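You operate a simulated robot arm through the tools that you are given. There is no shell and no other tool. Be economical: measure what you need, move in short steps, check, and stop when the job is done.

You are at the controls of a simulated two-armed robot. One attempt, no reset.

## Task
Press holes in the grey tray and sow it by the sowing card.
Fine: the card's seed tin in the socket, seed dial at the card's number; one push of the wooden press, one press of the yellow button; carriage back at LOAD; leave the other trays.
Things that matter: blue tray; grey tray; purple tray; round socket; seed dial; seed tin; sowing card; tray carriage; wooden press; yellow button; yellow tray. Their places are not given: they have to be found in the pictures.

Only the result counts: the job must be done as asked and must still hold three seconds after the hand-in. Knocking over, shifting, dropping, spilling or breaking anything else fails it.

## Robot
Two 7-joint arms with fingered hands on one trunk that stands fixed in place. Base frame: the origin is at the foot of the trunk, x ahead of it, y to its left, z up; the work surface is at about z = 0.8. Lengths are in m, angles in degrees, forces in N, time in s.
The left shoulder is at [0.06, 0.126, 1.28], the right one opposite. With the tool pointing down near the work surface each hand reaches from about 0.1 to 0.66 m from the base axis, measured 20 degrees to its own side. Payload 2.5 kg a hand.
The TCP of each hand is the grasp point between the finger pads, 0.03 m short of the fingertips. In the tool frame z runs along the fingers and y along their closing line. Largest opening 0.104 m; the body of the gripper starts 0.035 m behind the TCP. The gripper is a hand of 5 fingers: y runs from the thumb to the fingers, the wrist lies at [-0.015, -0.104, -0.178] in the tool frame, and closing takes about 1.5 s.
Orientation is that of the tool frame in the base frame, as a unit quaternion [w, x, y, z]. With the fingers straight down and the wrist toward the robot, the tool's x, y and z point along [0, 1, 0], [1, 0, 0] and [0, 0, -1] of the base frame.

## Interface
- The arms move only by the tool servo_tool. It takes "left_series", "right_series" or both (then of equal length, played together; a hand with none holds still); each is a list of rows, each a list of 6 numbers: the shift along the base's x, y, z in m, then the turn, a rotation vector about the base's x, y, z in degrees. In form: [[dx, dy, dz, rx, ry, rz], ...]. A call has 1 to 8 rows; each row is the pose to reach, as a shift and turn from the pose commanded when the call began. "left_grip" and "right_grip" are, for a hand that has rows, the opening, from 0 (shut) to 1 (fully open), set as the call begins (left out, the last holds). Rows are played at 5 a second. More than 0.05 m and 8.6 degrees between two rows, or a gripper value outside its range, and nothing of the call is played. Where a pose cannot be reached the arm comes as near as it can. A force on the tool above 40 N (or 10 N above the force at the start of the call, whichever is more), or a blocked arm, ends the call early, and 0.2 s more pass. The fingers move at their own pace (about 0.153 m/s each) and stop on an object; they squeeze with about 29 N. The grip force told is the motor's: it shows also when the fingers shut on nothing. Time passes only in rows, and 0.2 s behind the last, so rows that repeat a pose let the fingers close. It gives the time, the measured TCP pose, the force on the tool (base axes), the opening and the grip force at its end, in the units of the frame above (readings bear some noise), with the torque about the TCP (base axes, N m) and any sound that the robot's microphone picked up.
- Cameras (640 x 400 px; columns grow to the right, rows downward): "scene" is now at [0.1153, -0.0504, 1.5011]; the picture's right is [-0.55, -0.84, 0.00], its down [-0.40, 0.26, -0.88] and it looks along [0.73, -0.48, -0.48] (base axes); focal length 220 px, centre (320, 200). "left" rides on the left gripper at [-0.08, -0.078, -0.141] in its tool frame; the picture's right is [-0.78, -0.30, 0.56], its down [0.54, -0.78, 0.33] and it looks along [0.33, 0.56, 0.76] (tool axes); focal length 247 px, centre (320, 200). "right" rides on the right gripper at [0.08, -0.078, -0.141] in its tool frame; the picture's right is [-0.78, 0.30, -0.56], its down [-0.53, -0.78, 0.33] and it looks along [-0.33, 0.56, 0.76] (tool axes); focal length 247 px, centre (320, 200).
- capture(camera): a new picture of that camera. The clock stands still meanwhile.
- lift_body(by): slides the trunk up (or, below 0, down) by that many m; the arms and the scene camera ride with it, the base frame stays. It gives what a move gives, with no picture.
- set_grasp(shape, hand): the hand has 5 fingers and takes this shape, open, in about a second: jaw (thumb against the fingers, like two jaws); tri (thumb and two fingers); tip (a fingertip pinch); poke (one finger out to press); point (the index stretched); flat (the hand flat); cup (the hand cupped); fist (a fist). The gripper value then closes the fingers along that shape, each until it touches; the sizes above hold for jaw. It gives what a move gives, with no picture.
- head_to(pan, tilt): turns the head with the scene camera to pan (to the left, within 86 degrees either way) and tilt (down, from -29 to 69), counted from straight ahead of the robot. It gives what a move gives.
- locate(camera, pixels): for up to 12 pixels [column, row] of the newest picture of that camera ("zoom" is the newest enlarged one), the place [x, y, z] in the base frame of the surface seen there, good to about 0.003 m. The clock stands still meanwhile.
- inspect(camera, box): a new picture of the part [left, top, right, bottom] of that camera's present view, enlarged. The clock stands still meanwhile.
- job_done(): hands the job in; it is judged then, once.

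Keep the steps short. Do not move on a guess: measure, check each grasp and each placing, and mend mistakes. In all there are 80 turns and 64 pictures (those below and enlarged ones count). Leave the grippers open and the arms clear of the work at the hand-in unless told otherwise, and finish with a single line.

The tools are called by a JSON object that holds its "name" and its "arguments". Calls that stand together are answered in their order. servo_tool: Moves the arms, as the interface text tells. Its arguments: {"type":"object","properties":{"left_series":{"type":"array","items":{"type":"array","items":{"type":"number"}}},"left_grip":{"type":"number"},"right_series":{"type":"array","items":{"type":"array","items":{"type":"number"}}},"right_grip":{"type":"number"}},"required":[]} The other tools are called the same way: lift_body (by) slides the trunk up or down; set_grasp (shape, hand) gives the hand a shape; head_to (pan, tilt) turns the head that bears the scene camera; capture (camera) takes a picture; locate (camera, pixels) gives the place of the surface under pixels of a picture; inspect (camera, box) takes an enlarged picture of a part of a camera's view; job_done () hands the job in.

At the start:

```text
time: 0.0
left_position: [0.4273, -0.0654, 1.4003]
left_tcp_rot: [0.001, 0.706, 0.708, -0.001]
left_wrist_force: [-0.9, 0.3, 0.4]
left_torque: [0.01, -0.02, 0.0]
left_finger_gap: 0.1036
left_finger_force: 0.1
left_shape: jaw
right_position: [0.307, -0.4328, 1.3404]
right_tcp_rot: [-0.001, 0.707, 0.707, 0.0]
right_wrist_force: [-0.1, 0.9, 0.7]
right_torque: [-0.01, 0.01, 0.0]
right_finger_gap: 0.1038
right_finger_force: 0.1
right_shape: jaw
trunk travel left (down, up): [-0.675, 0.265]
head pan, tilt: [-33.2, 28.9]
```

scene: 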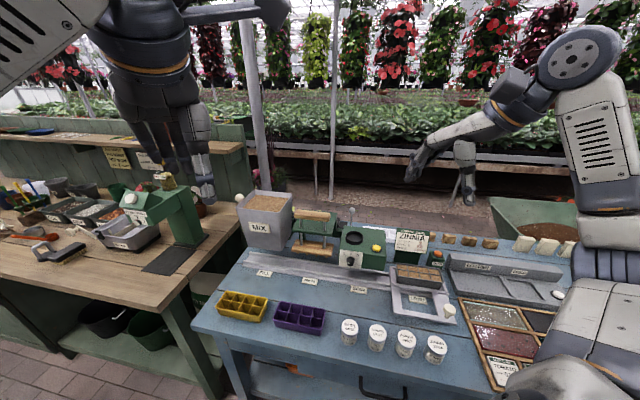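
right: 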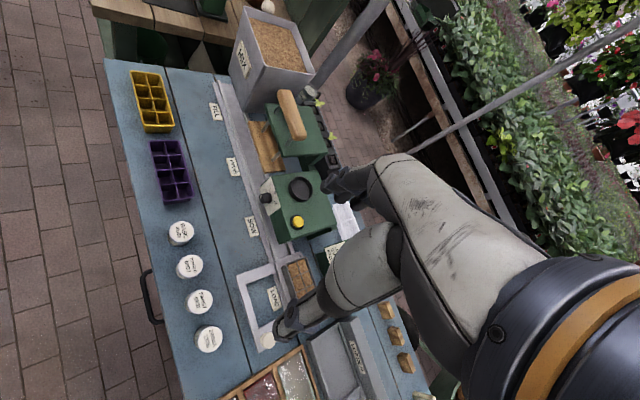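
left: 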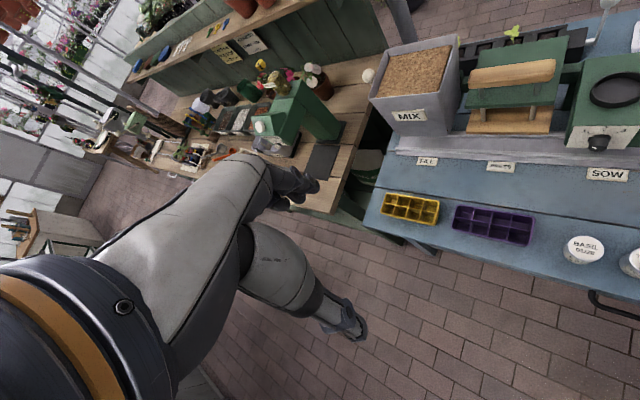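

I see the sowing bench on the right: MIX hopper, press, sower with dial, card, trays and tins. I'll enlarge the key areas first.

{"name": "inspect", "arguments": {"camera": "scene", "box": [230, 180, 470, 330]}}

{"name": "inspect", "arguments": {"camera": "scene", "box": [320, 220, 480, 370]}}

```text
2.67 times, centred on (350, 255) of scene
```

zoom: 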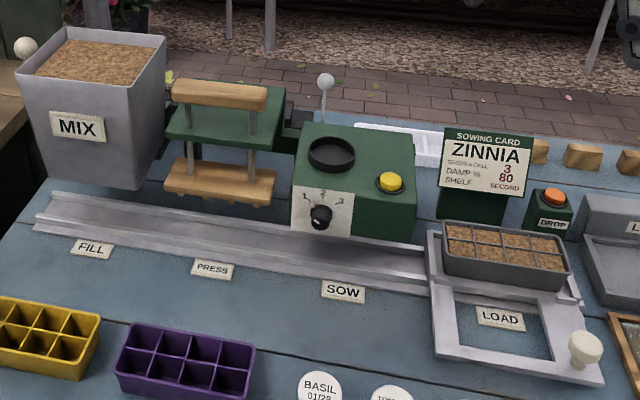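

```text
2.67 times, centred on (400, 295) of scene
```

zoom: 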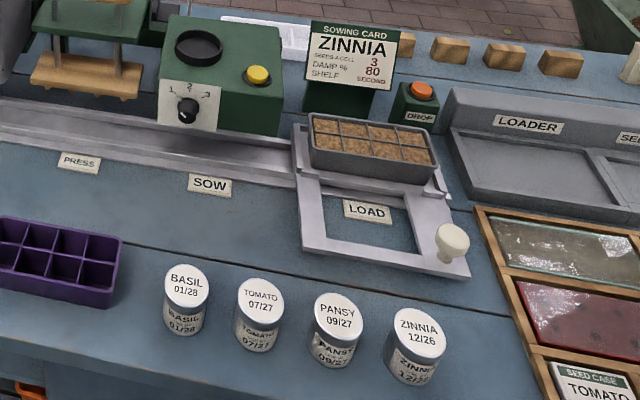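

Card: ZINNIA, 3. The grey tray sits in the carriage at LOAD. I'll read the card and dial closely and aim the head to see better.

{"name": "head_to", "arguments": {"pan": -35, "tilt": 45}}

{"name": "capture", "arguments": {"camera": "scene"}}

{"name": "inspect", "arguments": {"camera": "scene", "box": [320, 100, 440, 175]}}

```text
time: 0.8
left_position: [0.4285, -0.0645, 1.3995]
left_tcp_rot: [0.0, 0.707, 0.708, 0.0]
left_wrist_force: [0.4, -0.4, -0.2]
left_torque: [0.0, 0.01, 0.02]
left_finger_gap: 0.1036
left_finger_force: 0.0
left_shape: jaw
right_position: [0.307, -0.4334, 1.3398]
right_tcp_rot: [0.0, 0.707, 0.707, 0.0]
right_wrist_force: [0.4, -0.8, 0.1]
right_torque: [-0.04, 0.01, -0.04]
right_finger_gap: 0.1037
right_finger_force: 0.0
right_shape: jaw
trunk travel left (down, up): [-0.675, 0.265]
head pan, tilt: [-35.0, 45.0]
```

```text
58 pictures are left
```

scene: 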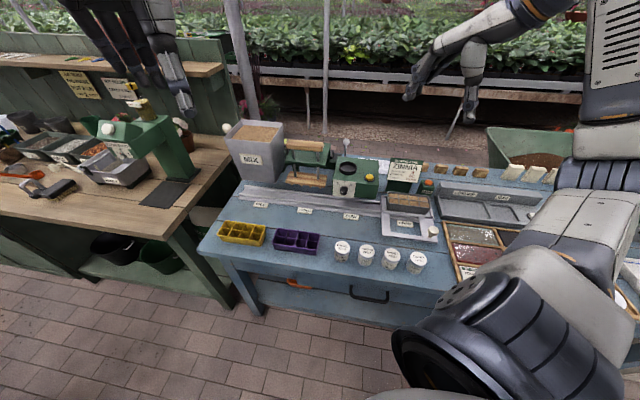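

```text
5.33 times, centred on (380, 138) of scene
```

zoom: 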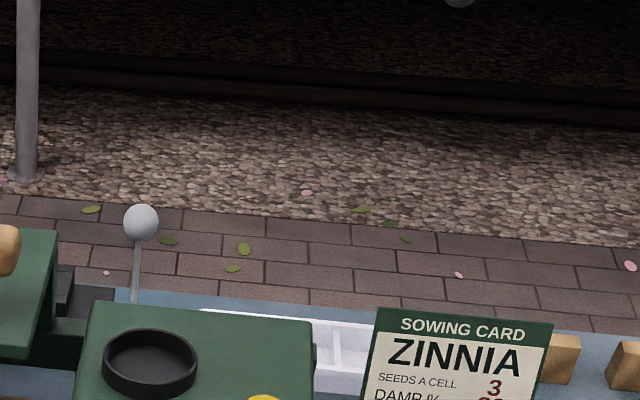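

Next I'll enlarge two areas and measure positions.

{"name": "inspect", "arguments": {"camera": "scene", "box": [320, 150, 480, 250]}}

{"name": "locate", "arguments": {"camera": "zoom", "pixels": [[83, 370], [388, 445], [140, 70]]}}

{"name": "locate", "arguments": {"camera": "scene", "pixels": [[342, 246], [366, 251], [391, 256], [417, 260], [345, 167], [369, 178], [344, 188], [433, 231], [408, 200], [307, 145], [305, 182], [346, 144]]}}

```text
4.00 times, centred on (400, 200) of scene
```

zoom: 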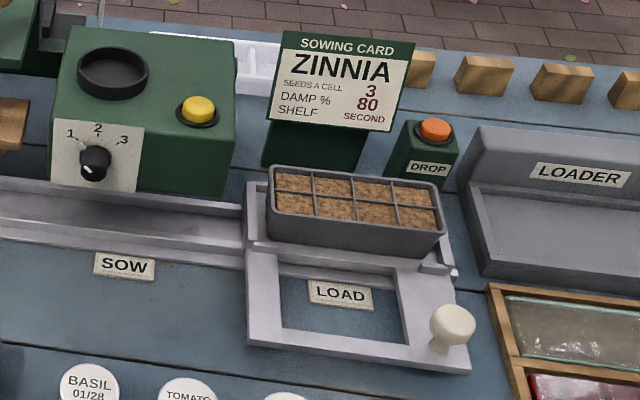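

```text
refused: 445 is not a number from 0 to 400
```

```text
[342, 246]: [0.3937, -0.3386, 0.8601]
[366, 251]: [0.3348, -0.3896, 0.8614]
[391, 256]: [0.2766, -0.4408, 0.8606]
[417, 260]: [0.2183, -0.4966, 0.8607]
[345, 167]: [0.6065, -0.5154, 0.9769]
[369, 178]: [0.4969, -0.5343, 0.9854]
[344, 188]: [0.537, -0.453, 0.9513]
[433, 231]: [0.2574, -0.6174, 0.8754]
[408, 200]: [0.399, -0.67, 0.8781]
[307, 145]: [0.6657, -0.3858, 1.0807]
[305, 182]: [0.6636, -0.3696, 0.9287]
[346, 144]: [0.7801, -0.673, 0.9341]
```

The dial pointer needs a close look. I'll enlarge it strongly, along with the press.

{"name": "inspect", "arguments": {"camera": "scene", "box": [328, 176, 368, 201]}}

{"name": "locate", "arguments": {"camera": "zoom", "pixels": [[260, 200], [100, 60], [480, 370], [130, 380]]}}

{"name": "inspect", "arguments": {"camera": "scene", "box": [220, 115, 380, 215]}}

{"name": "locate", "arguments": {"camera": "zoom", "pixels": [[270, 120], [395, 120], [330, 118], [340, 265], [500, 200], [595, 248], [506, 118], [320, 370], [520, 390], [450, 300]]}}

```text
16.00 times, centred on (348, 188) of scene
```

zoom: 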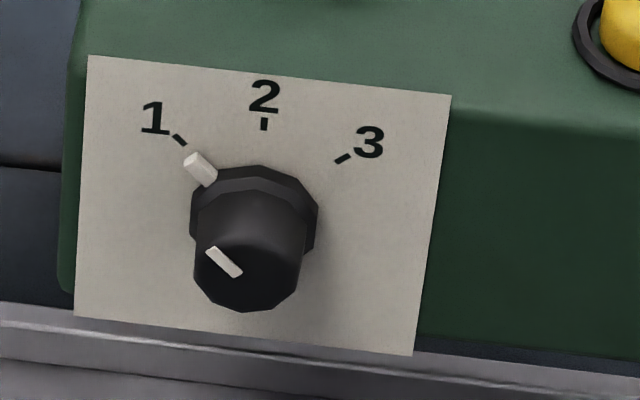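

```text
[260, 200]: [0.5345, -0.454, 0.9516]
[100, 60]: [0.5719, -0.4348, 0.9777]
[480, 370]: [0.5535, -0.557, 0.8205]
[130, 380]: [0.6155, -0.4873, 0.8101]
```

```text
4.00 times, centred on (300, 165) of scene
```

zoom: 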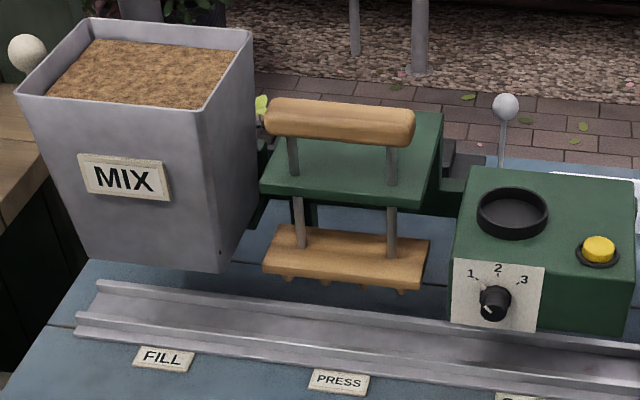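

```text
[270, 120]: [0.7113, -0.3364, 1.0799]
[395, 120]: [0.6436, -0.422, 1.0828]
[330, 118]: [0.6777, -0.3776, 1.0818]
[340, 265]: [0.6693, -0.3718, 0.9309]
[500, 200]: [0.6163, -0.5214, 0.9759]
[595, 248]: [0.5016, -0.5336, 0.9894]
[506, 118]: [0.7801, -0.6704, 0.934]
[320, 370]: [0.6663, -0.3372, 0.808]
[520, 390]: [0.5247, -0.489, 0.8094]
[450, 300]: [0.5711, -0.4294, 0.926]
```

The dial is at 1 and must go to 3. I'll measure the rail direction and the panel plane accurately.

{"name": "locate", "arguments": {"camera": "zoom", "pixels": [[120, 322], [260, 339], [400, 356], [520, 370], [120, 285], [400, 318], [458, 262], [540, 268], [456, 318], [535, 325], [605, 330], [468, 180]]}}

{"name": "inspect", "arguments": {"camera": "scene", "box": [370, 185, 466, 245]}}

{"name": "locate", "arguments": {"camera": "zoom", "pixels": [[420, 290], [418, 340], [110, 60], [460, 110], [440, 190], [110, 145], [92, 270], [60, 340], [380, 350], [300, 90]]}}

```text
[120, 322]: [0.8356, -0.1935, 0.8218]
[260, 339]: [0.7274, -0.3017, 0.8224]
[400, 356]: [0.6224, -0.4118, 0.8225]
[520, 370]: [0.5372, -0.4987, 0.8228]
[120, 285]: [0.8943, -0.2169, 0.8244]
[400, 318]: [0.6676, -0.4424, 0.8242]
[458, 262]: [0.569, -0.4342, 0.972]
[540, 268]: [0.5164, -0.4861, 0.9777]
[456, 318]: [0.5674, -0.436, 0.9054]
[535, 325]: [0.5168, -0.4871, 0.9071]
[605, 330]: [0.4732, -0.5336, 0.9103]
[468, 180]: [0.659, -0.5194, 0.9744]
```

```text
6.67 times, centred on (418, 215) of scene
```

zoom: 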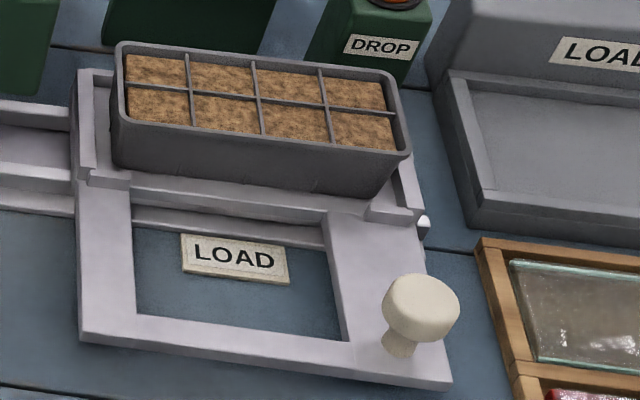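

```text
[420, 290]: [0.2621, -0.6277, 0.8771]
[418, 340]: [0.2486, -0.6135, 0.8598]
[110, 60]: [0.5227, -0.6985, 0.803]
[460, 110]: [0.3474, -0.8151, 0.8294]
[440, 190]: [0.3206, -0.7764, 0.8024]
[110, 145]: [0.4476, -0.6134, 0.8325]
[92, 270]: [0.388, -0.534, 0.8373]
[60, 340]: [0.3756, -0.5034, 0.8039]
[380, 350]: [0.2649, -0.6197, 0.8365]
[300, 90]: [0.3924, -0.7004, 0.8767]
```

Bench axis: u≈(0.70,0.714) toward MIX and n≈(0.714,-0.70) toward the back. Before lowering the trunk for reach, I'll check how high the arm parts are.

{"name": "locate", "arguments": {"camera": "scene", "pixels": [[560, 240], [600, 130], [600, 60], [520, 20], [480, 320], [440, 60], [160, 60], [470, 100], [600, 300]]}}

{"name": "capture", "arguments": {"camera": "right"}}

```text
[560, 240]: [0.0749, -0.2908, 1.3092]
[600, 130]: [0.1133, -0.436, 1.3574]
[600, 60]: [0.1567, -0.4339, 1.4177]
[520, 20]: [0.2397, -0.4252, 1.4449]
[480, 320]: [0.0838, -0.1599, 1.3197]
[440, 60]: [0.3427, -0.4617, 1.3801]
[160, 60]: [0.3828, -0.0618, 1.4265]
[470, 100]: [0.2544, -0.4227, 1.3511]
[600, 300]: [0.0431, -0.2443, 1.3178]
```

```text
52 pictures are left
```

right: 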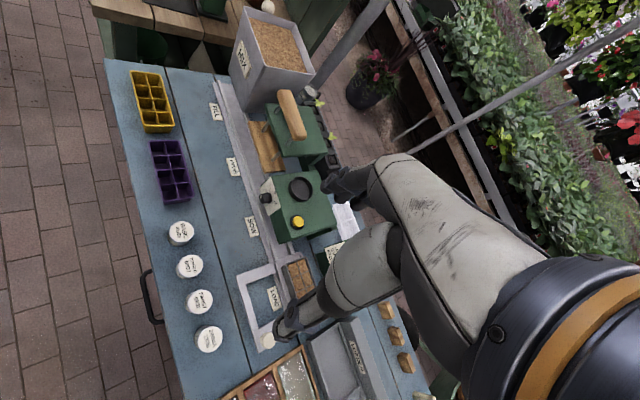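

Arms are all well above the bench. I'll lower the trunk 0.12 m, then yaw the right hand −44° so its closing line runs along n.

{"name": "lift_body", "arguments": {"by": -0.12}}

{"name": "servo_tool", "arguments": {"right_series": [[-0.01, -0.01, 0, 0, 0, -8], [-0.02, -0.02, -0.01, 0, 0, -16], [-0.04, -0.03, -0.02, 0, 0, -24], [-0.06, -0.04, -0.03, 0, 0, -32], [-0.08, -0.05, -0.04, 0, 0, -40], [-0.089, -0.064, -0.05, 0, 0, -44.4]], "right_grip": 1}}

{"name": "capture", "arguments": {"camera": "right"}}

```text
time: 2.3
left_position: [0.4286, -0.0648, 1.2796]
left_tcp_rot: [0.0, 0.707, 0.708, -0.001]
left_wrist_force: [-0.7, 0.0, 0.5]
left_torque: [-0.01, 0.0, 0.0]
left_finger_gap: 0.1039
left_finger_force: 0.1
left_shape: jaw
right_position: [0.3066, -0.433, 1.2205]
right_tcp_rot: [0.0, 0.707, 0.708, 0.0]
right_wrist_force: [0.8, 0.0, -0.9]
right_torque: [0.04, 0.0, -0.02]
right_finger_gap: 0.1035
right_finger_force: 0.0
right_shape: jaw
trunk travel left (down, up): [-0.555, 0.385]
head pan, tilt: [-35.0, 45.0]
```

```text
time: 3.7
left_position: [0.4296, -0.0651, 1.2807]
left_tcp_rot: [0.001, 0.706, 0.708, -0.001]
left_wrist_force: [-0.4, 1.0, -0.1]
left_torque: [-0.01, 0.01, -0.01]
left_finger_gap: 0.1035
left_finger_force: 0.0
left_shape: jaw
right_position: [0.2177, -0.4964, 1.1686]
right_tcp_rot: [0.0, 0.922, 0.387, 0.0]
right_wrist_force: [-0.6, -0.4, 0.2]
right_torque: [0.01, -0.01, 0.0]
right_finger_gap: 0.1037
right_finger_force: 0.0
right_shape: jaw
right hand out of reach, approached as far as the arm can: row 1, 2, 5
trunk travel left (down, up): [-0.555, 0.385]
head pan, tilt: [-35.0, 45.0]
```

```text
51 pictures are left
```

right: 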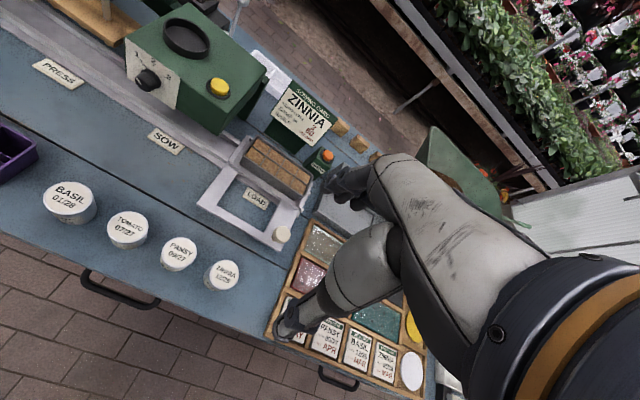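

Yaw is right (tool x=u, y=n). I'll refine positions from this view.

{"name": "locate", "arguments": {"camera": "right", "pixels": [[224, 270], [206, 270], [242, 270], [225, 261], [180, 248], [281, 233], [218, 86], [186, 42], [185, 20], [148, 80], [222, 285]]}}

{"name": "inspect", "arguments": {"camera": "right", "box": [180, 210, 308, 290]}}

{"name": "locate", "arguments": {"camera": "zoom", "pixels": [[220, 300], [135, 300], [305, 300], [222, 255], [220, 345]]}}

```text
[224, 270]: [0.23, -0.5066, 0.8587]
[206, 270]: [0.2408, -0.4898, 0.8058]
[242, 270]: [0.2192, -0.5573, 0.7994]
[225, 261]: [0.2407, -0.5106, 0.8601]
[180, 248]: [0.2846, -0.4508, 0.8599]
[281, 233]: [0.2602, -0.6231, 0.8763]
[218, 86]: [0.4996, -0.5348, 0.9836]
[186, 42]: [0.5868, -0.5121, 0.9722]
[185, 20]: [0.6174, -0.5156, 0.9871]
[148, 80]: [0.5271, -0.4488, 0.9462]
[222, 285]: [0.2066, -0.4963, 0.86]
```

```text
5.00 times, centred on (244, 250) of right
```

zoom: 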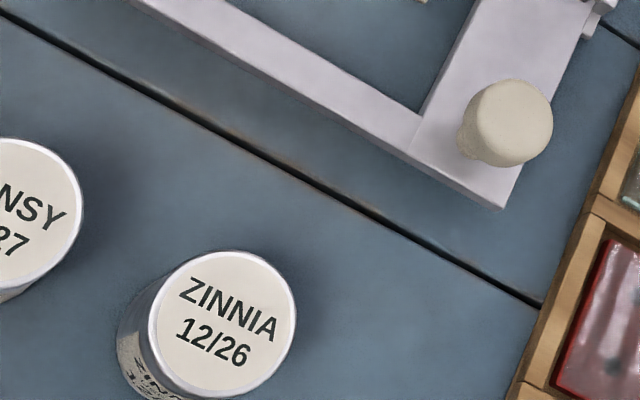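

```text
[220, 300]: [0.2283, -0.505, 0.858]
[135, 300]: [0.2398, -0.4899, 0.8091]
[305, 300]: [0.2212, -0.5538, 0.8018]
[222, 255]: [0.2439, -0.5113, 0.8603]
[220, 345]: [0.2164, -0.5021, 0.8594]
```

Zinnia tin centre is about (0.221,-0.502), top 0.860. I'll tilt the hand 20° forward, descend above it, then look.

{"name": "servo_tool", "arguments": {"right_series": [[0, 0, -0.045, -5, -5.1, 0], [0, 0, -0.09, -10, -10.2, 0], [0.002, -0.003, -0.135, -14, -14.3, 0], [0.002, -0.004, -0.18, -14, -14.3, 0], [0.002, -0.004, -0.225, -14, -14.3, 0]], "right_grip": 0.75}}

{"name": "capture", "arguments": {"camera": "right"}}

{"name": "capture", "arguments": {"camera": "scene"}}

```text
time: 4.9
left_position: [0.4284, -0.0657, 1.2801]
left_tcp_rot: [0.001, 0.706, 0.708, 0.0]
left_wrist_force: [-0.9, 0.6, 0.3]
left_torque: [0.02, 0.01, 0.01]
left_finger_gap: 0.1036
left_finger_force: 0.1
left_shape: jaw
right_position: [0.2225, -0.4997, 0.9438]
right_tcp_rot: [0.16, 0.908, 0.382, 0.067]
right_wrist_force: [0.0, -0.1, -0.3]
right_torque: [0.03, -0.01, 0.01]
right_finger_gap: 0.078
right_finger_force: 0.1
right_shape: jaw
trunk travel left (down, up): [-0.555, 0.385]
head pan, tilt: [-35.0, 45.0]
```

```text
49 pictures are left
```

right: 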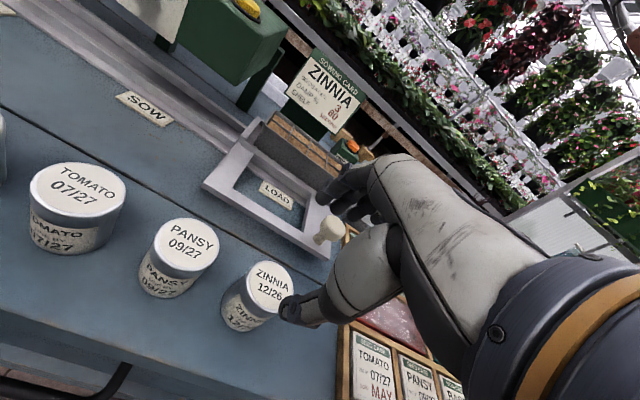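

```text
48 pictures are left
```

scene: 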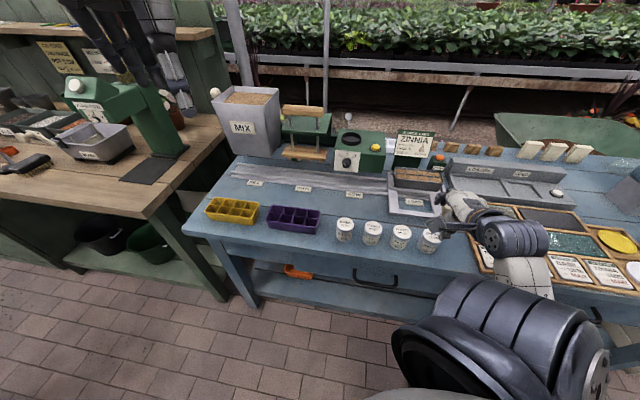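

Checking the tin's place from here before going down.

{"name": "locate", "arguments": {"camera": "right", "pixels": [[255, 275], [270, 284], [268, 300], [272, 266], [325, 232], [330, 205], [295, 312]]}}

{"name": "inspect", "arguments": {"camera": "scene", "box": [384, 180, 480, 260]}}

```text
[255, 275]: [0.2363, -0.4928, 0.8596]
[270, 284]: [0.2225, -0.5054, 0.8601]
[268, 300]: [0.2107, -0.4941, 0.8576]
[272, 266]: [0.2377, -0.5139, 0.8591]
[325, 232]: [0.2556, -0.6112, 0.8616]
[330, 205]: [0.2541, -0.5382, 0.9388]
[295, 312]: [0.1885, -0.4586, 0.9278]
```

```text
5.00 times, centred on (432, 220) of scene
```

zoom: 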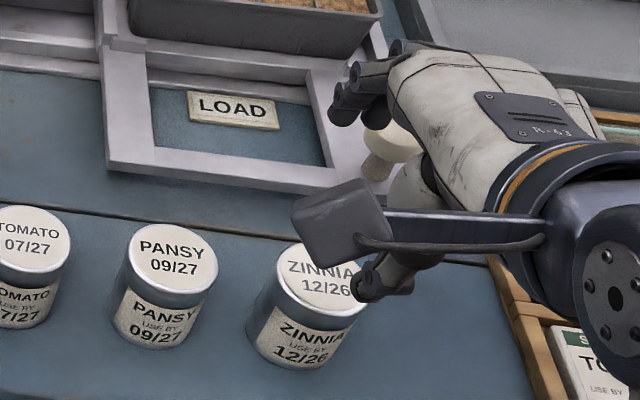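

Hand is aligned. Going down to z≈0.857 and closing on the tin.

{"name": "servo_tool", "arguments": {"right_series": [[0, -0.002, -0.04, 0, 0, 0], [0, -0.003, -0.07, 0, 0, 0], [0, -0.003, -0.087, 0, 0, 0], [0, -0.003, -0.087, 0, 0, 0]]}}

{"name": "inspect", "arguments": {"camera": "scene", "box": [384, 190, 480, 260]}}

```text
time: 5.9
left_position: [0.4291, -0.0657, 1.2797]
left_tcp_rot: [0.0, 0.707, 0.708, 0.0]
left_wrist_force: [-1.1, 0.6, 0.0]
left_torque: [-0.04, 0.0, -0.02]
left_finger_gap: 0.1037
left_finger_force: 0.1
left_shape: jaw
right_position: [0.221, -0.5039, 0.8566]
right_tcp_rot: [0.16, 0.908, 0.381, 0.067]
right_wrist_force: [0.7, 0.0, 0.0]
right_torque: [0.0, -0.02, 0.0]
right_finger_gap: 0.0781
right_finger_force: 0.1
right_shape: jaw
trunk travel left (down, up): [-0.555, 0.385]
head pan, tilt: [-35.0, 45.0]
```

```text
5.71 times, centred on (432, 225) of scene
```

zoom: 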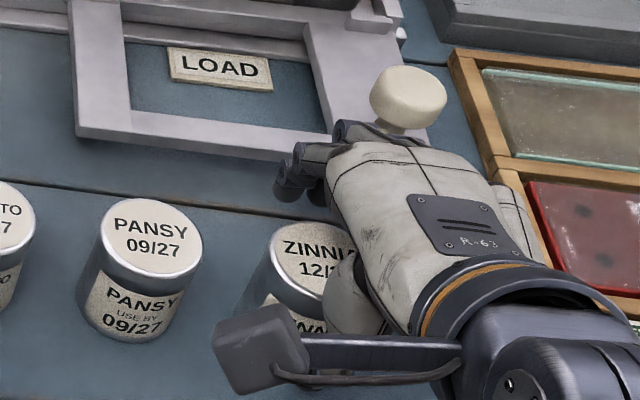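

The tin is between thumb and fingers. Closing.

{"name": "servo_tool", "arguments": {"right_series": [[0, 0, 0, 0, 0, 0], [0, 0, 0, 0, 0, 0], [0, 0, 0, 0, 0, 0], [0, 0, 0, 0, 0, 0], [0, 0, 0, 0, 0, 0], [0, 0, 0, 0, 0, 0], [0, 0, 0, 0, 0, 0]], "right_grip": 0}}

{"name": "capture", "arguments": {"camera": "right"}}

```text
time: 7.5
left_position: [0.4287, -0.0654, 1.2795]
left_tcp_rot: [-0.001, 0.706, 0.708, 0.001]
left_wrist_force: [-0.4, 1.1, -0.4]
left_torque: [0.01, 0.01, 0.0]
left_finger_gap: 0.1035
left_finger_force: 0.1
left_shape: jaw
right_position: [0.2213, -0.5027, 0.8569]
right_tcp_rot: [0.16, 0.908, 0.382, 0.068]
right_wrist_force: [0.2, 1.1, -0.3]
right_torque: [-0.01, 0.03, -0.01]
right_finger_gap: 0.0442
right_finger_force: 28.9
right_shape: jaw
trunk travel left (down, up): [-0.555, 0.385]
head pan, tilt: [-35.0, 45.0]
```

```text
45 pictures are left
```

right: 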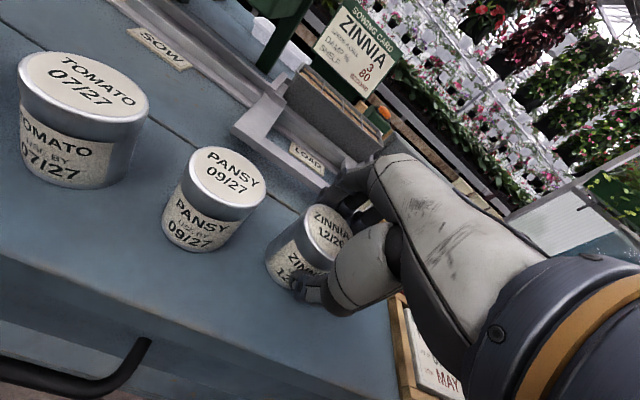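

Grip holds (44 mm, 29 N). Lifting straight up to z≈1.10, then looking at the tin in the hand.

{"name": "servo_tool", "arguments": {"right_series": [[0, 0, 0.03, 0, 0, 0], [0, 0, 0.075, 0, 0, 0], [0, 0, 0.12, 0, 0, 0], [0, 0, 0.165, 0, 0, 0], [0, 0, 0.21, 0, 0, 0], [0, 0, 0.25, 0, 0, 0]]}}

{"name": "servo_tool", "arguments": {"right_series": [[0.045, -0.005, 0, 0, 0, 0], [0.09, -0.01, 0, 0, 0, 0], [0.135, -0.01, 0, 0, 0, 0], [0.18, -0.01, 0, 0, 0, 0], [0.22, -0.01, 0, 0, 0, 0]]}}

{"name": "capture", "arguments": {"camera": "right"}}

{"name": "capture", "arguments": {"camera": "scene"}}

```text
time: 8.9
left_position: [0.4273, -0.0651, 1.2803]
left_tcp_rot: [0.0, 0.707, 0.707, 0.0]
left_wrist_force: [0.0, 0.1, 0.1]
left_torque: [0.0, 0.0, 0.01]
left_finger_gap: 0.1036
left_finger_force: 0.1
left_shape: jaw
right_position: [0.221, -0.506, 1.1102]
right_tcp_rot: [0.16, 0.908, 0.382, 0.066]
right_wrist_force: [-0.1, 0.5, -0.4]
right_torque: [0.03, -0.01, -0.04]
right_finger_gap: 0.044
right_finger_force: 29.1
right_shape: jaw
trunk travel left (down, up): [-0.555, 0.385]
head pan, tilt: [-35.0, 45.0]
```

```text
time: 10.1
left_position: [0.4285, -0.064, 1.2798]
left_tcp_rot: [0.001, 0.706, 0.708, -0.001]
left_wrist_force: [0.0, 0.4, -0.3]
left_torque: [0.01, -0.02, -0.02]
left_finger_gap: 0.1036
left_finger_force: 0.0
left_shape: jaw
right_position: [0.4401, -0.514, 1.1027]
right_tcp_rot: [0.161, 0.908, 0.38, 0.068]
right_wrist_force: [0.3, -0.2, 0.0]
right_torque: [0.02, -0.02, -0.02]
right_finger_gap: 0.044
right_finger_force: 28.8
right_shape: jaw
trunk travel left (down, up): [-0.555, 0.385]
head pan, tilt: [-35.0, 45.0]
```

```text
44 pictures are left
```

right: 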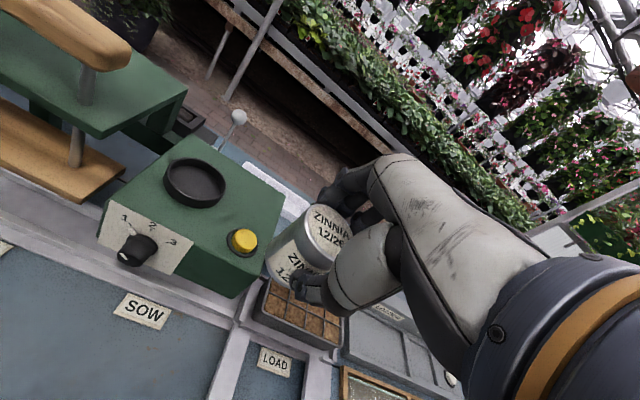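

```text
43 pictures are left
```

scene: 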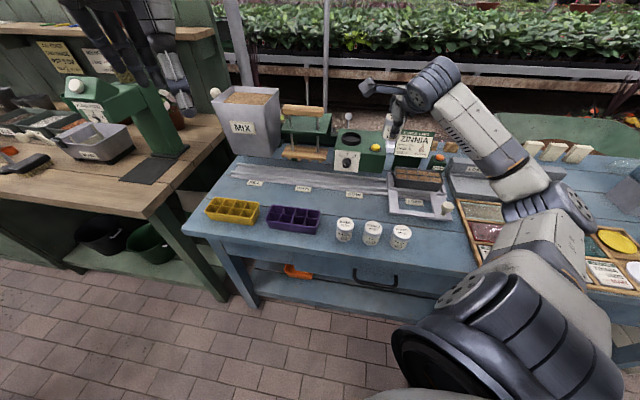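

Measuring the socket rim and the tin top in this view.

{"name": "inspect", "arguments": {"camera": "right", "box": [140, 140, 252, 210]}}

{"name": "locate", "arguments": {"camera": "right", "pixels": [[164, 180], [226, 182], [195, 159], [195, 206], [195, 185], [185, 195], [242, 240], [310, 240], [325, 212], [308, 222], [332, 245], [320, 230]]}}

{"name": "inspect", "arguments": {"camera": "right", "box": [260, 180, 388, 320]}}

```text
5.71 times, centred on (196, 175) of right
```

zoom: 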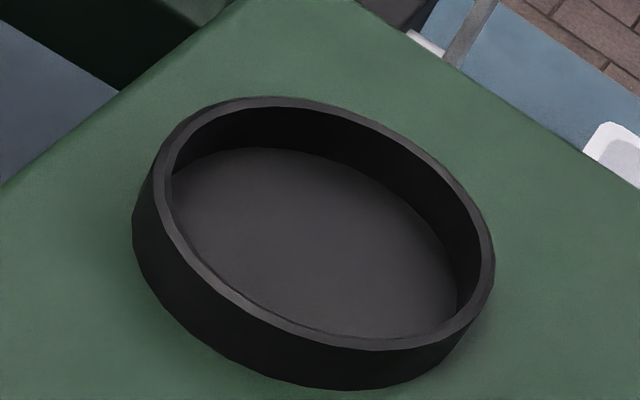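

```text
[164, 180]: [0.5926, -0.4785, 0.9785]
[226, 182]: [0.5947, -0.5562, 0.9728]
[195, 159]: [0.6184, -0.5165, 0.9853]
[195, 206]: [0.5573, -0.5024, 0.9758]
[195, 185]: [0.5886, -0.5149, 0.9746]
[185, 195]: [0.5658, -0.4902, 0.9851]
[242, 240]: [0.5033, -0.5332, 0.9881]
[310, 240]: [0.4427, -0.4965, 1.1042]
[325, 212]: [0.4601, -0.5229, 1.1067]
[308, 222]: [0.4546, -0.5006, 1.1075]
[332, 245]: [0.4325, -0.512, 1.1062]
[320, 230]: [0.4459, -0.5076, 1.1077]
```

```text
2.86 times, centred on (324, 250) of right
```

zoom: 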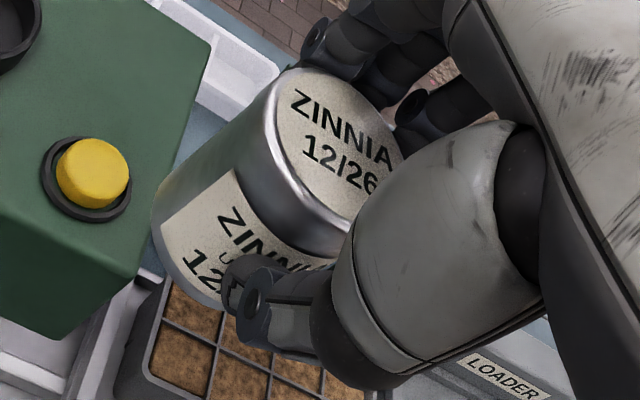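

{"name": "locate", "arguments": {"camera": "right", "pixels": [[331, 232], [313, 205], [307, 220], [316, 257], [342, 220], [168, 173], [225, 186], [187, 158], [206, 200], [176, 187], [216, 166], [195, 178]]}}

{"name": "locate", "arguments": {"camera": "zoom", "pixels": [[278, 115], [300, 75], [328, 222], [395, 150], [340, 150], [160, 210], [225, 300]]}}

```text
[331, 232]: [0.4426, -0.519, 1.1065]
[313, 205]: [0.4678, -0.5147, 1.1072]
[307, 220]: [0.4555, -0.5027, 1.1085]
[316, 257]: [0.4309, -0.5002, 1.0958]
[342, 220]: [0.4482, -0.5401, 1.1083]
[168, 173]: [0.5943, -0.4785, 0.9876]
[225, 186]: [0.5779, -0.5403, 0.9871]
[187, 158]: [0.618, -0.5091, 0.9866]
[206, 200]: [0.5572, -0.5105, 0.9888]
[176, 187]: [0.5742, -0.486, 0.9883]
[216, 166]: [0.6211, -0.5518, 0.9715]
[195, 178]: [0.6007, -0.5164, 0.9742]
```

```text
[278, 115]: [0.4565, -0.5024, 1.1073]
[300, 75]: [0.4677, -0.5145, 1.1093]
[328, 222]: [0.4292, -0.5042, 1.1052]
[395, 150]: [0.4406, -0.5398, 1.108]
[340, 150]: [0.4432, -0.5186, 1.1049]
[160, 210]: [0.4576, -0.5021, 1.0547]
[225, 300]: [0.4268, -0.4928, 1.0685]
```

Socket centre is about (0.587,-0.510), rim z 0.987, floor 0.974; tin centre about (0.446,-0.520), bottom 1.050. I'll move the tin above the socket and check.

{"name": "servo_tool", "arguments": {"right_series": [[0.04, 0.003, 0, 0, 0, 0], [0.08, 0.006, 0, 0, 0, 0], [0.12, 0.009, 0, 0, 0, 0], [0.141, 0.01, 0, 0, 0, 0], [0.141, 0.01, -0.025, 0, 0, 0]]}}

{"name": "inspect", "arguments": {"camera": "right", "box": [220, 160, 380, 300]}}

{"name": "inspect", "arguments": {"camera": "scene", "box": [310, 90, 406, 150]}}

```text
time: 11.3
left_position: [0.4285, -0.0648, 1.2794]
left_tcp_rot: [0.001, 0.707, 0.708, 0.0]
left_wrist_force: [-0.4, -0.3, -0.4]
left_torque: [0.01, 0.02, -0.02]
left_finger_gap: 0.1036
left_finger_force: 0.0
left_shape: jaw
right_position: [0.5809, -0.5072, 1.0821]
right_tcp_rot: [0.16, 0.908, 0.381, 0.068]
right_wrist_force: [0.2, -0.1, -0.7]
right_torque: [0.04, -0.02, -0.03]
right_finger_gap: 0.0439
right_finger_force: 29.1
right_shape: jaw
trunk travel left (down, up): [-0.555, 0.385]
head pan, tilt: [-35.0, 45.0]
```

```text
2.86 times, centred on (300, 230) of right
```

zoom: 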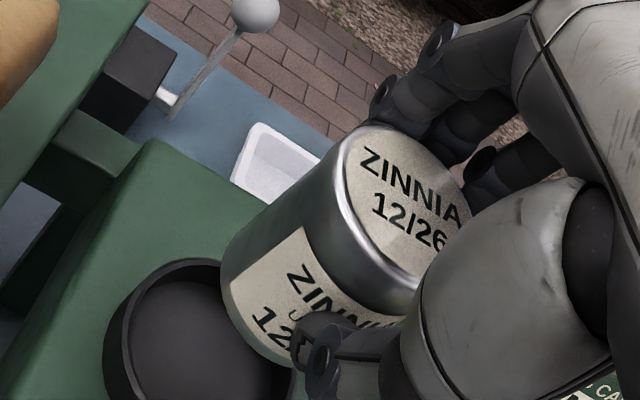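

```text
6.67 times, centred on (358, 120) of scene
```

zoom: 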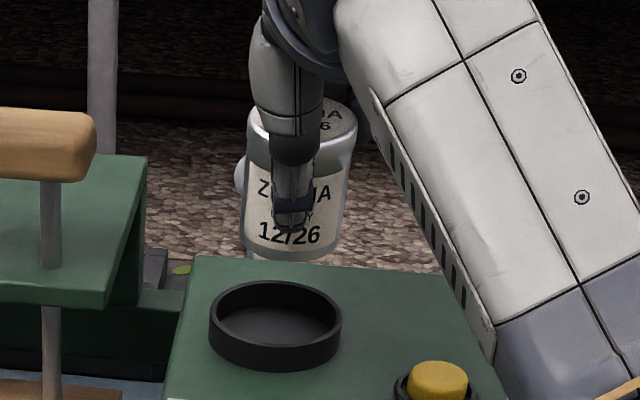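

Measuring the tin bottom vs. the socket here.

{"name": "locate", "arguments": {"camera": "zoom", "pixels": [[247, 225], [340, 225], [295, 253], [262, 246], [325, 248], [215, 310], [335, 320], [272, 345], [280, 286], [230, 335], [325, 345]]}}

{"name": "inspect", "arguments": {"camera": "right", "box": [200, 180, 360, 320]}}

{"name": "locate", "arguments": {"camera": "zoom", "pixels": [[395, 80], [430, 75], [400, 160], [430, 195], [420, 130], [500, 175], [470, 100], [165, 260], [185, 230], [165, 340], [250, 205], [200, 385]]}}

```text
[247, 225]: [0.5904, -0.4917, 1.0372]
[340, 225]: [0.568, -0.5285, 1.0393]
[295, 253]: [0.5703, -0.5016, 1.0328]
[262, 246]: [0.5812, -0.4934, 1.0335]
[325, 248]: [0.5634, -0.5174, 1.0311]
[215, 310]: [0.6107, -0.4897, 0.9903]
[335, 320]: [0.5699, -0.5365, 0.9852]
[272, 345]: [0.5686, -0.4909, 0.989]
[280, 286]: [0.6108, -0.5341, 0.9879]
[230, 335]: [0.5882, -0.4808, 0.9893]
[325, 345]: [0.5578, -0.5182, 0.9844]
```

```text
2.86 times, centred on (280, 250) of right
```

zoom: 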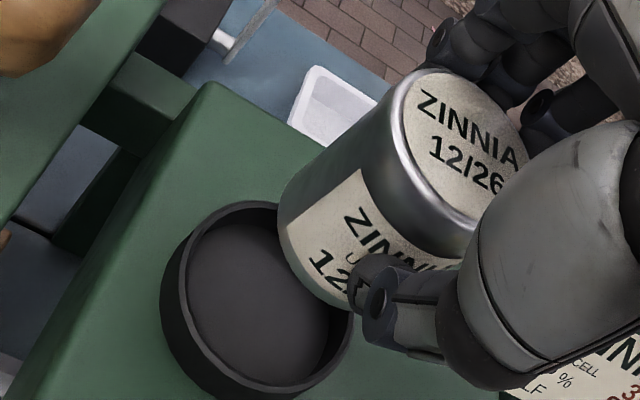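

```text
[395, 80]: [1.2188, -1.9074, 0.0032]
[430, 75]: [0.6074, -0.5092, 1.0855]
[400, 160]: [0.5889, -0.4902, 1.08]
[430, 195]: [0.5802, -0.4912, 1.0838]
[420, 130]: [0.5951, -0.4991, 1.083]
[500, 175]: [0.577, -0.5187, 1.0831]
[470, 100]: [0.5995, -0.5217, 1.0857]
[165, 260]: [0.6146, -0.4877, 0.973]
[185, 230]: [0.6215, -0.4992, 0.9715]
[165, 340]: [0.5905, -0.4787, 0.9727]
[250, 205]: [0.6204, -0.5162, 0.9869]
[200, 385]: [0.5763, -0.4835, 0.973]
```

Tin centre about (0.586,-0.512), socket about (0.589,-0.511). I'll nudge +0.003 in x and lower until the bottom touches the floor (~0.052 down).

{"name": "servo_tool", "arguments": {"right_series": [[0.003, 0.0, -0.02, 0, 0, 0], [0.003, 0.0, -0.035, 0, 0, 0], [0.003, 0.0, -0.043, 0, 0, 0], [0.003, 0.0, -0.048, 0, 0, 0], [0.003, 0.0, -0.051, 0, 0, 0]]}}

{"name": "inspect", "arguments": {"camera": "right", "box": [220, 180, 380, 320]}}

{"name": "inspect", "arguments": {"camera": "scene", "box": [310, 100, 406, 160]}}

```text
time: 12.5
left_position: [0.4285, -0.0641, 1.2801]
left_tcp_rot: [0.0, 0.707, 0.708, 0.0]
left_wrist_force: [0.4, -1.2, 0.0]
left_torque: [-0.03, 0.0, 0.03]
left_finger_gap: 0.1034
left_finger_force: 0.0
left_shape: jaw
right_position: [0.5827, -0.5056, 1.03]
right_tcp_rot: [0.16, 0.908, 0.382, 0.067]
right_wrist_force: [0.1, 0.2, -1.1]
right_torque: [-0.01, 0.01, -0.01]
right_finger_gap: 0.0439
right_finger_force: 29.5
right_shape: jaw
trunk travel left (down, up): [-0.555, 0.385]
head pan, tilt: [-35.0, 45.0]
```

```text
2.86 times, centred on (300, 250) of right
```

zoom: 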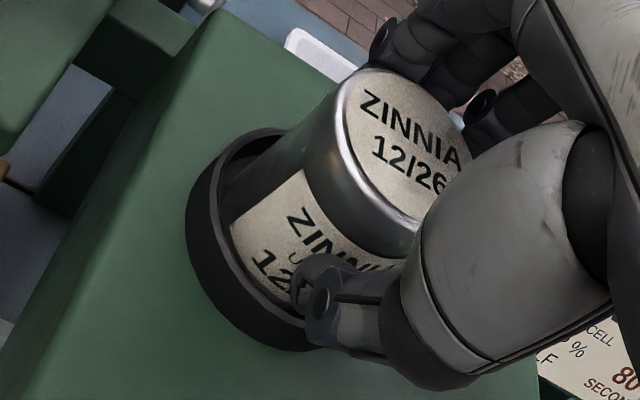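

```text
6.67 times, centred on (358, 130) of scene
```

zoom: 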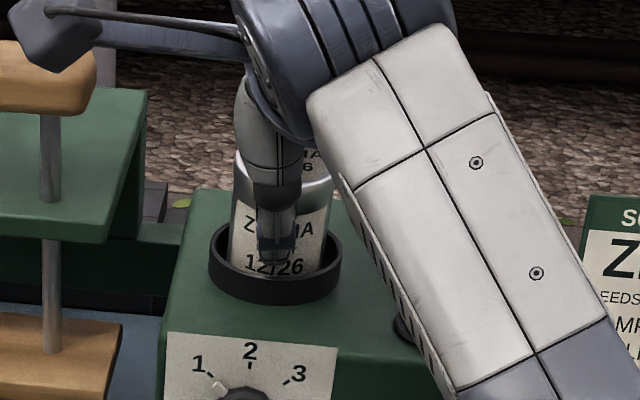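

Tin is inside the ring. I'll check the forearm's clearance to the yellow button, then lower gently to contact.

{"name": "locate", "arguments": {"camera": "zoom", "pixels": [[440, 360], [400, 280], [520, 370], [475, 380], [400, 325], [285, 250], [310, 195]]}}

{"name": "servo_tool", "arguments": {"right_series": [[0, 0, -0.001, 0, 0, 0], [0, 0, -0.002, 0, 0, 0], [0, 0, -0.003, 0, 0, 0], [0, 0, -0.004, 0, 0, 0]]}}

```text
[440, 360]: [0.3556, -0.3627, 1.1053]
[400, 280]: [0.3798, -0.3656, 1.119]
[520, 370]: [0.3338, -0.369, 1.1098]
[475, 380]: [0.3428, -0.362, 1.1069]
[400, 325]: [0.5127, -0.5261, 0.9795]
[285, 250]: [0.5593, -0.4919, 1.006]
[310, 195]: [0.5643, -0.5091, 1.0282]
```

```text
time: 13.5
left_position: [0.4276, -0.0646, 1.279]
left_tcp_rot: [0.001, 0.707, 0.707, -0.001]
left_wrist_force: [0.3, 0.1, 0.3]
left_torque: [0.0, 0.02, 0.0]
left_finger_gap: 0.1036
left_finger_force: 0.0
left_shape: jaw
right_position: [0.5833, -0.5049, 1.0295]
right_tcp_rot: [0.16, 0.908, 0.382, 0.067]
right_wrist_force: [-0.4, 0.0, 1.6]
right_torque: [0.02, 0.04, -0.02]
right_finger_gap: 0.0439
right_finger_force: 29.3
right_shape: jaw
trunk travel left (down, up): [-0.555, 0.385]
head pan, tilt: [-35.0, 45.0]
```

{"name": "servo_tool", "arguments": {"right_series": [[0, 0, -0.002, 0, 0, 0], [0, 0, -0.003, 0, 0, 0]]}}

```text
time: 14.1
left_position: [0.4273, -0.0646, 1.2809]
left_tcp_rot: [0.0, 0.706, 0.708, 0.0]
left_wrist_force: [0.5, -0.7, -0.6]
left_torque: [0.02, 0.0, 0.02]
left_finger_gap: 0.1037
left_finger_force: 0.0
left_shape: jaw
right_position: [0.5846, -0.504, 1.0274]
right_tcp_rot: [0.162, 0.907, 0.382, 0.069]
right_wrist_force: [-0.5, -0.8, 9.9]
right_torque: [0.04, 0.09, -0.04]
right_finger_gap: 0.0451
right_finger_force: 28.6
right_shape: jaw
trunk travel left (down, up): [-0.555, 0.385]
head pan, tilt: [-35.0, 45.0]
```

Firm contact (≈10 N). I'll open slightly, then lift vertically, widening as I go.

{"name": "servo_tool", "arguments": {"right_series": [[0, 0, 0.002, 0, 0, 0], [0, 0, 0.003, 0, 0, 0], [0, 0, 0.004, 0, 0, 0], [0, 0, 0.004, 0, 0, 0]], "right_grip": 0.58}}

{"name": "inspect", "arguments": {"camera": "right", "box": [220, 180, 380, 320]}}

```text
time: 15.1
left_position: [0.4289, -0.0645, 1.2796]
left_tcp_rot: [0.0, 0.706, 0.708, 0.0]
left_wrist_force: [-0.2, -0.4, -0.2]
left_torque: [0.06, 0.0, 0.01]
left_finger_gap: 0.1037
left_finger_force: 0.0
left_shape: jaw
right_position: [0.5851, -0.5051, 1.027]
right_tcp_rot: [0.16, 0.908, 0.381, 0.066]
right_wrist_force: [0.2, 0.3, -0.6]
right_torque: [0.01, 0.01, -0.02]
right_finger_gap: 0.0599
right_finger_force: 0.0
right_shape: jaw
trunk travel left (down, up): [-0.555, 0.385]
head pan, tilt: [-35.0, 45.0]
```

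```text
2.86 times, centred on (300, 250) of right
```

zoom: 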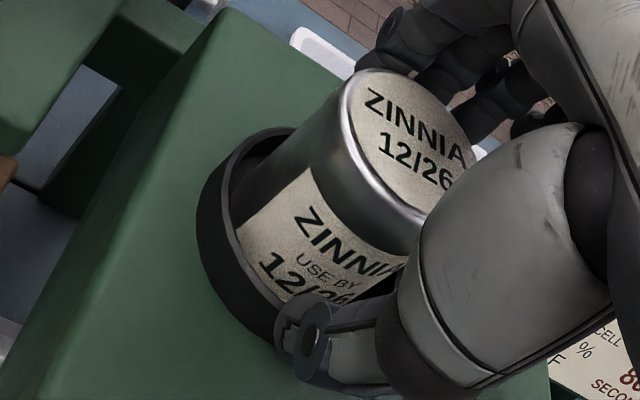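

Both sides are clear. Lifting vertically.

{"name": "servo_tool", "arguments": {"right_series": [[0.002, -0.002, 0.01, 0, 0, 0], [0.002, -0.002, 0.03, 0, 0, 0], [0.002, -0.002, 0.06, 0, 0, 0], [0.002, -0.002, 0.1, 0, 0, 0], [-0.03, 0.03, 0.11, 0, 0, 0], [-0.06, 0.06, 0.11, 0, 0, 0]]}}

{"name": "inspect", "arguments": {"camera": "right", "box": [120, 120, 440, 320]}}

{"name": "inspect", "arguments": {"camera": "scene", "box": [310, 100, 406, 160]}}

```text
time: 16.5
left_position: [0.4288, -0.0657, 1.2797]
left_tcp_rot: [0.0, 0.707, 0.708, -0.002]
left_wrist_force: [-0.7, 1.3, -0.1]
left_torque: [0.01, 0.01, -0.01]
left_finger_gap: 0.1034
left_finger_force: 0.1
left_shape: jaw
right_position: [0.523, -0.4429, 1.1393]
right_tcp_rot: [0.16, 0.908, 0.381, 0.067]
right_wrist_force: [0.0, 1.0, 0.4]
right_torque: [-0.01, 0.01, 0.03]
right_finger_gap: 0.0601
right_finger_force: 0.1
right_shape: jaw
trunk travel left (down, up): [-0.555, 0.385]
head pan, tilt: [-35.0, 45.0]
```

```text
2.00 times, centred on (280, 220) of right
```

zoom: 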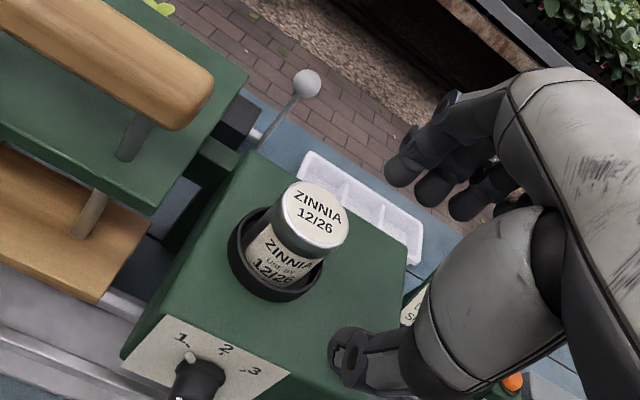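

```text
6.67 times, centred on (358, 130) of scene
```

zoom: 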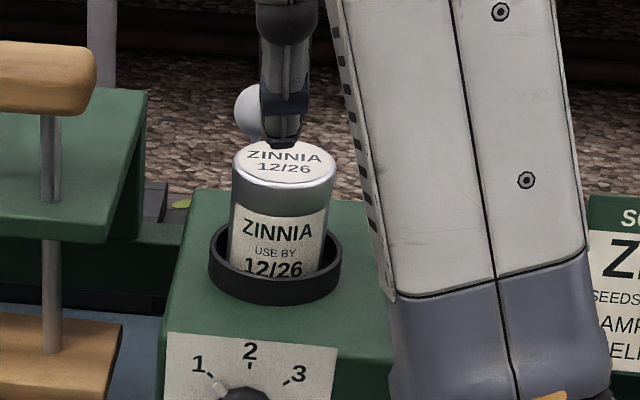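

Tin is seated upright in the socket. Next is the dial: back the hand away in front of it, untilt, and yaw so the fingers close along u.

{"name": "servo_tool", "arguments": {"right_series": [[-0.025, 0.025, 0, 4.7, 4.8, 0], [-0.05, 0.05, 0, 9.4, 9.5, 0], [-0.074, 0.073, 0, 14, 14.3, 0]], "right_grip": 0.6}}

{"name": "servo_tool", "arguments": {"right_series": [[0, 0, 0, 0, 0, 8.4], [0, 0, 0, 0, 0, 16.8], [0, 0, 0, 0, 0, 25.2], [0, 0, 0, 0, 0, 33.6], [0, 0, 0, 0, 0, 42], [0, 0, 0, 0, 0, 50.4], [0, 0, 0, 0, 0, 58.8], [0, 0, 0, 0, 0, 67]]}}

{"name": "servo_tool", "arguments": {"right_series": [[0, 0, 0, 0, 0, 8], [0, 0, 0, 0, 0, 16], [0, 0, 0, 0, 0, 23]]}}

{"name": "set_grasp", "arguments": {"shape": "tip", "hand": "right"}}

{"name": "capture", "arguments": {"camera": "right"}}

{"name": "capture", "arguments": {"camera": "scene"}}

```text
time: 17.3
left_position: [0.4275, -0.0641, 1.2806]
left_tcp_rot: [0.0, 0.706, 0.708, -0.001]
left_wrist_force: [1.1, 0.5, -0.4]
left_torque: [-0.03, 0.03, -0.02]
left_finger_gap: 0.1036
left_finger_force: 0.0
left_shape: jaw
right_position: [0.4475, -0.3696, 1.1367]
right_tcp_rot: [-0.001, 0.921, 0.388, -0.001]
right_wrist_force: [-0.4, -0.6, -0.7]
right_torque: [0.01, 0.03, 0.0]
right_finger_gap: 0.062
right_finger_force: 0.1
right_shape: jaw
trunk travel left (down, up): [-0.555, 0.385]
head pan, tilt: [-35.0, 45.0]
```

```text
time: 19.1
left_position: [0.4288, -0.0656, 1.2802]
left_tcp_rot: [0.0, 0.707, 0.707, 0.001]
left_wrist_force: [-0.4, 0.5, 0.2]
left_torque: [-0.03, 0.02, -0.01]
left_finger_gap: 0.1038
left_finger_force: 0.0
left_shape: jaw
right_position: [0.4497, -0.3708, 1.139]
right_tcp_rot: [0.0, 0.553, 0.833, -0.001]
right_wrist_force: [-0.9, -0.6, -0.7]
right_torque: [0.01, 0.0, -0.03]
right_finger_gap: 0.0621
right_finger_force: 0.0
right_shape: jaw
trunk travel left (down, up): [-0.555, 0.385]
head pan, tilt: [-35.0, 45.0]
```

```text
time: 19.9
left_position: [0.4281, -0.0647, 1.2804]
left_tcp_rot: [0.0, 0.707, 0.708, -0.001]
left_wrist_force: [-0.2, 1.0, -0.4]
left_torque: [0.03, 0.02, -0.03]
left_finger_gap: 0.1034
left_finger_force: 0.1
left_shape: jaw
right_position: [0.45, -0.3718, 1.1388]
right_tcp_rot: [0.0, 0.377, 0.926, 0.0]
right_wrist_force: [0.3, -0.5, 0.4]
right_torque: [0.01, 0.02, 0.0]
right_finger_gap: 0.0621
right_finger_force: 0.1
right_shape: jaw
trunk travel left (down, up): [-0.555, 0.385]
head pan, tilt: [-35.0, 45.0]
```

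```text
time: 20.8
left_position: [0.4303, -0.0649, 1.2813]
left_tcp_rot: [0.0, 0.706, 0.708, 0.0]
left_wrist_force: [-0.1, -0.6, -0.2]
left_torque: [0.02, 0.01, -0.02]
left_finger_gap: 0.1039
left_finger_force: 0.0
left_shape: jaw
right_position: [0.4491, -0.3724, 1.1388]
right_tcp_rot: [0.0, 0.378, 0.926, 0.0]
right_wrist_force: [-0.4, 0.2, 0.1]
right_torque: [-0.04, -0.01, -0.04]
right_finger_gap: 0.1039
right_finger_force: 0.0
right_shape: tip
trunk travel left (down, up): [-0.555, 0.385]
head pan, tilt: [-35.0, 45.0]
```

```text
32 pictures are left
```

right: 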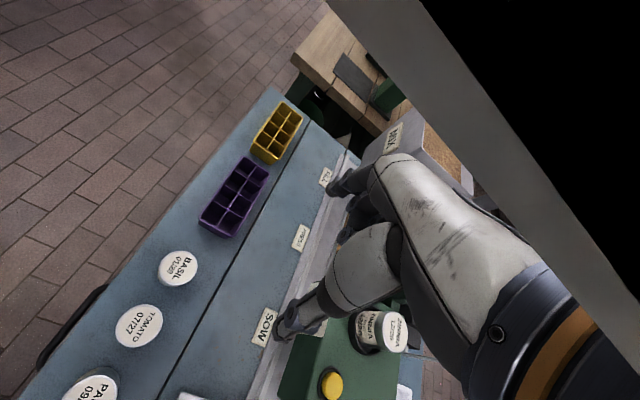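

```text
31 pictures are left
```

scene: 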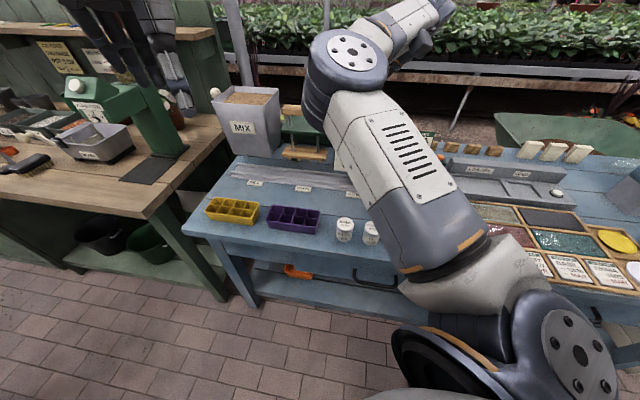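

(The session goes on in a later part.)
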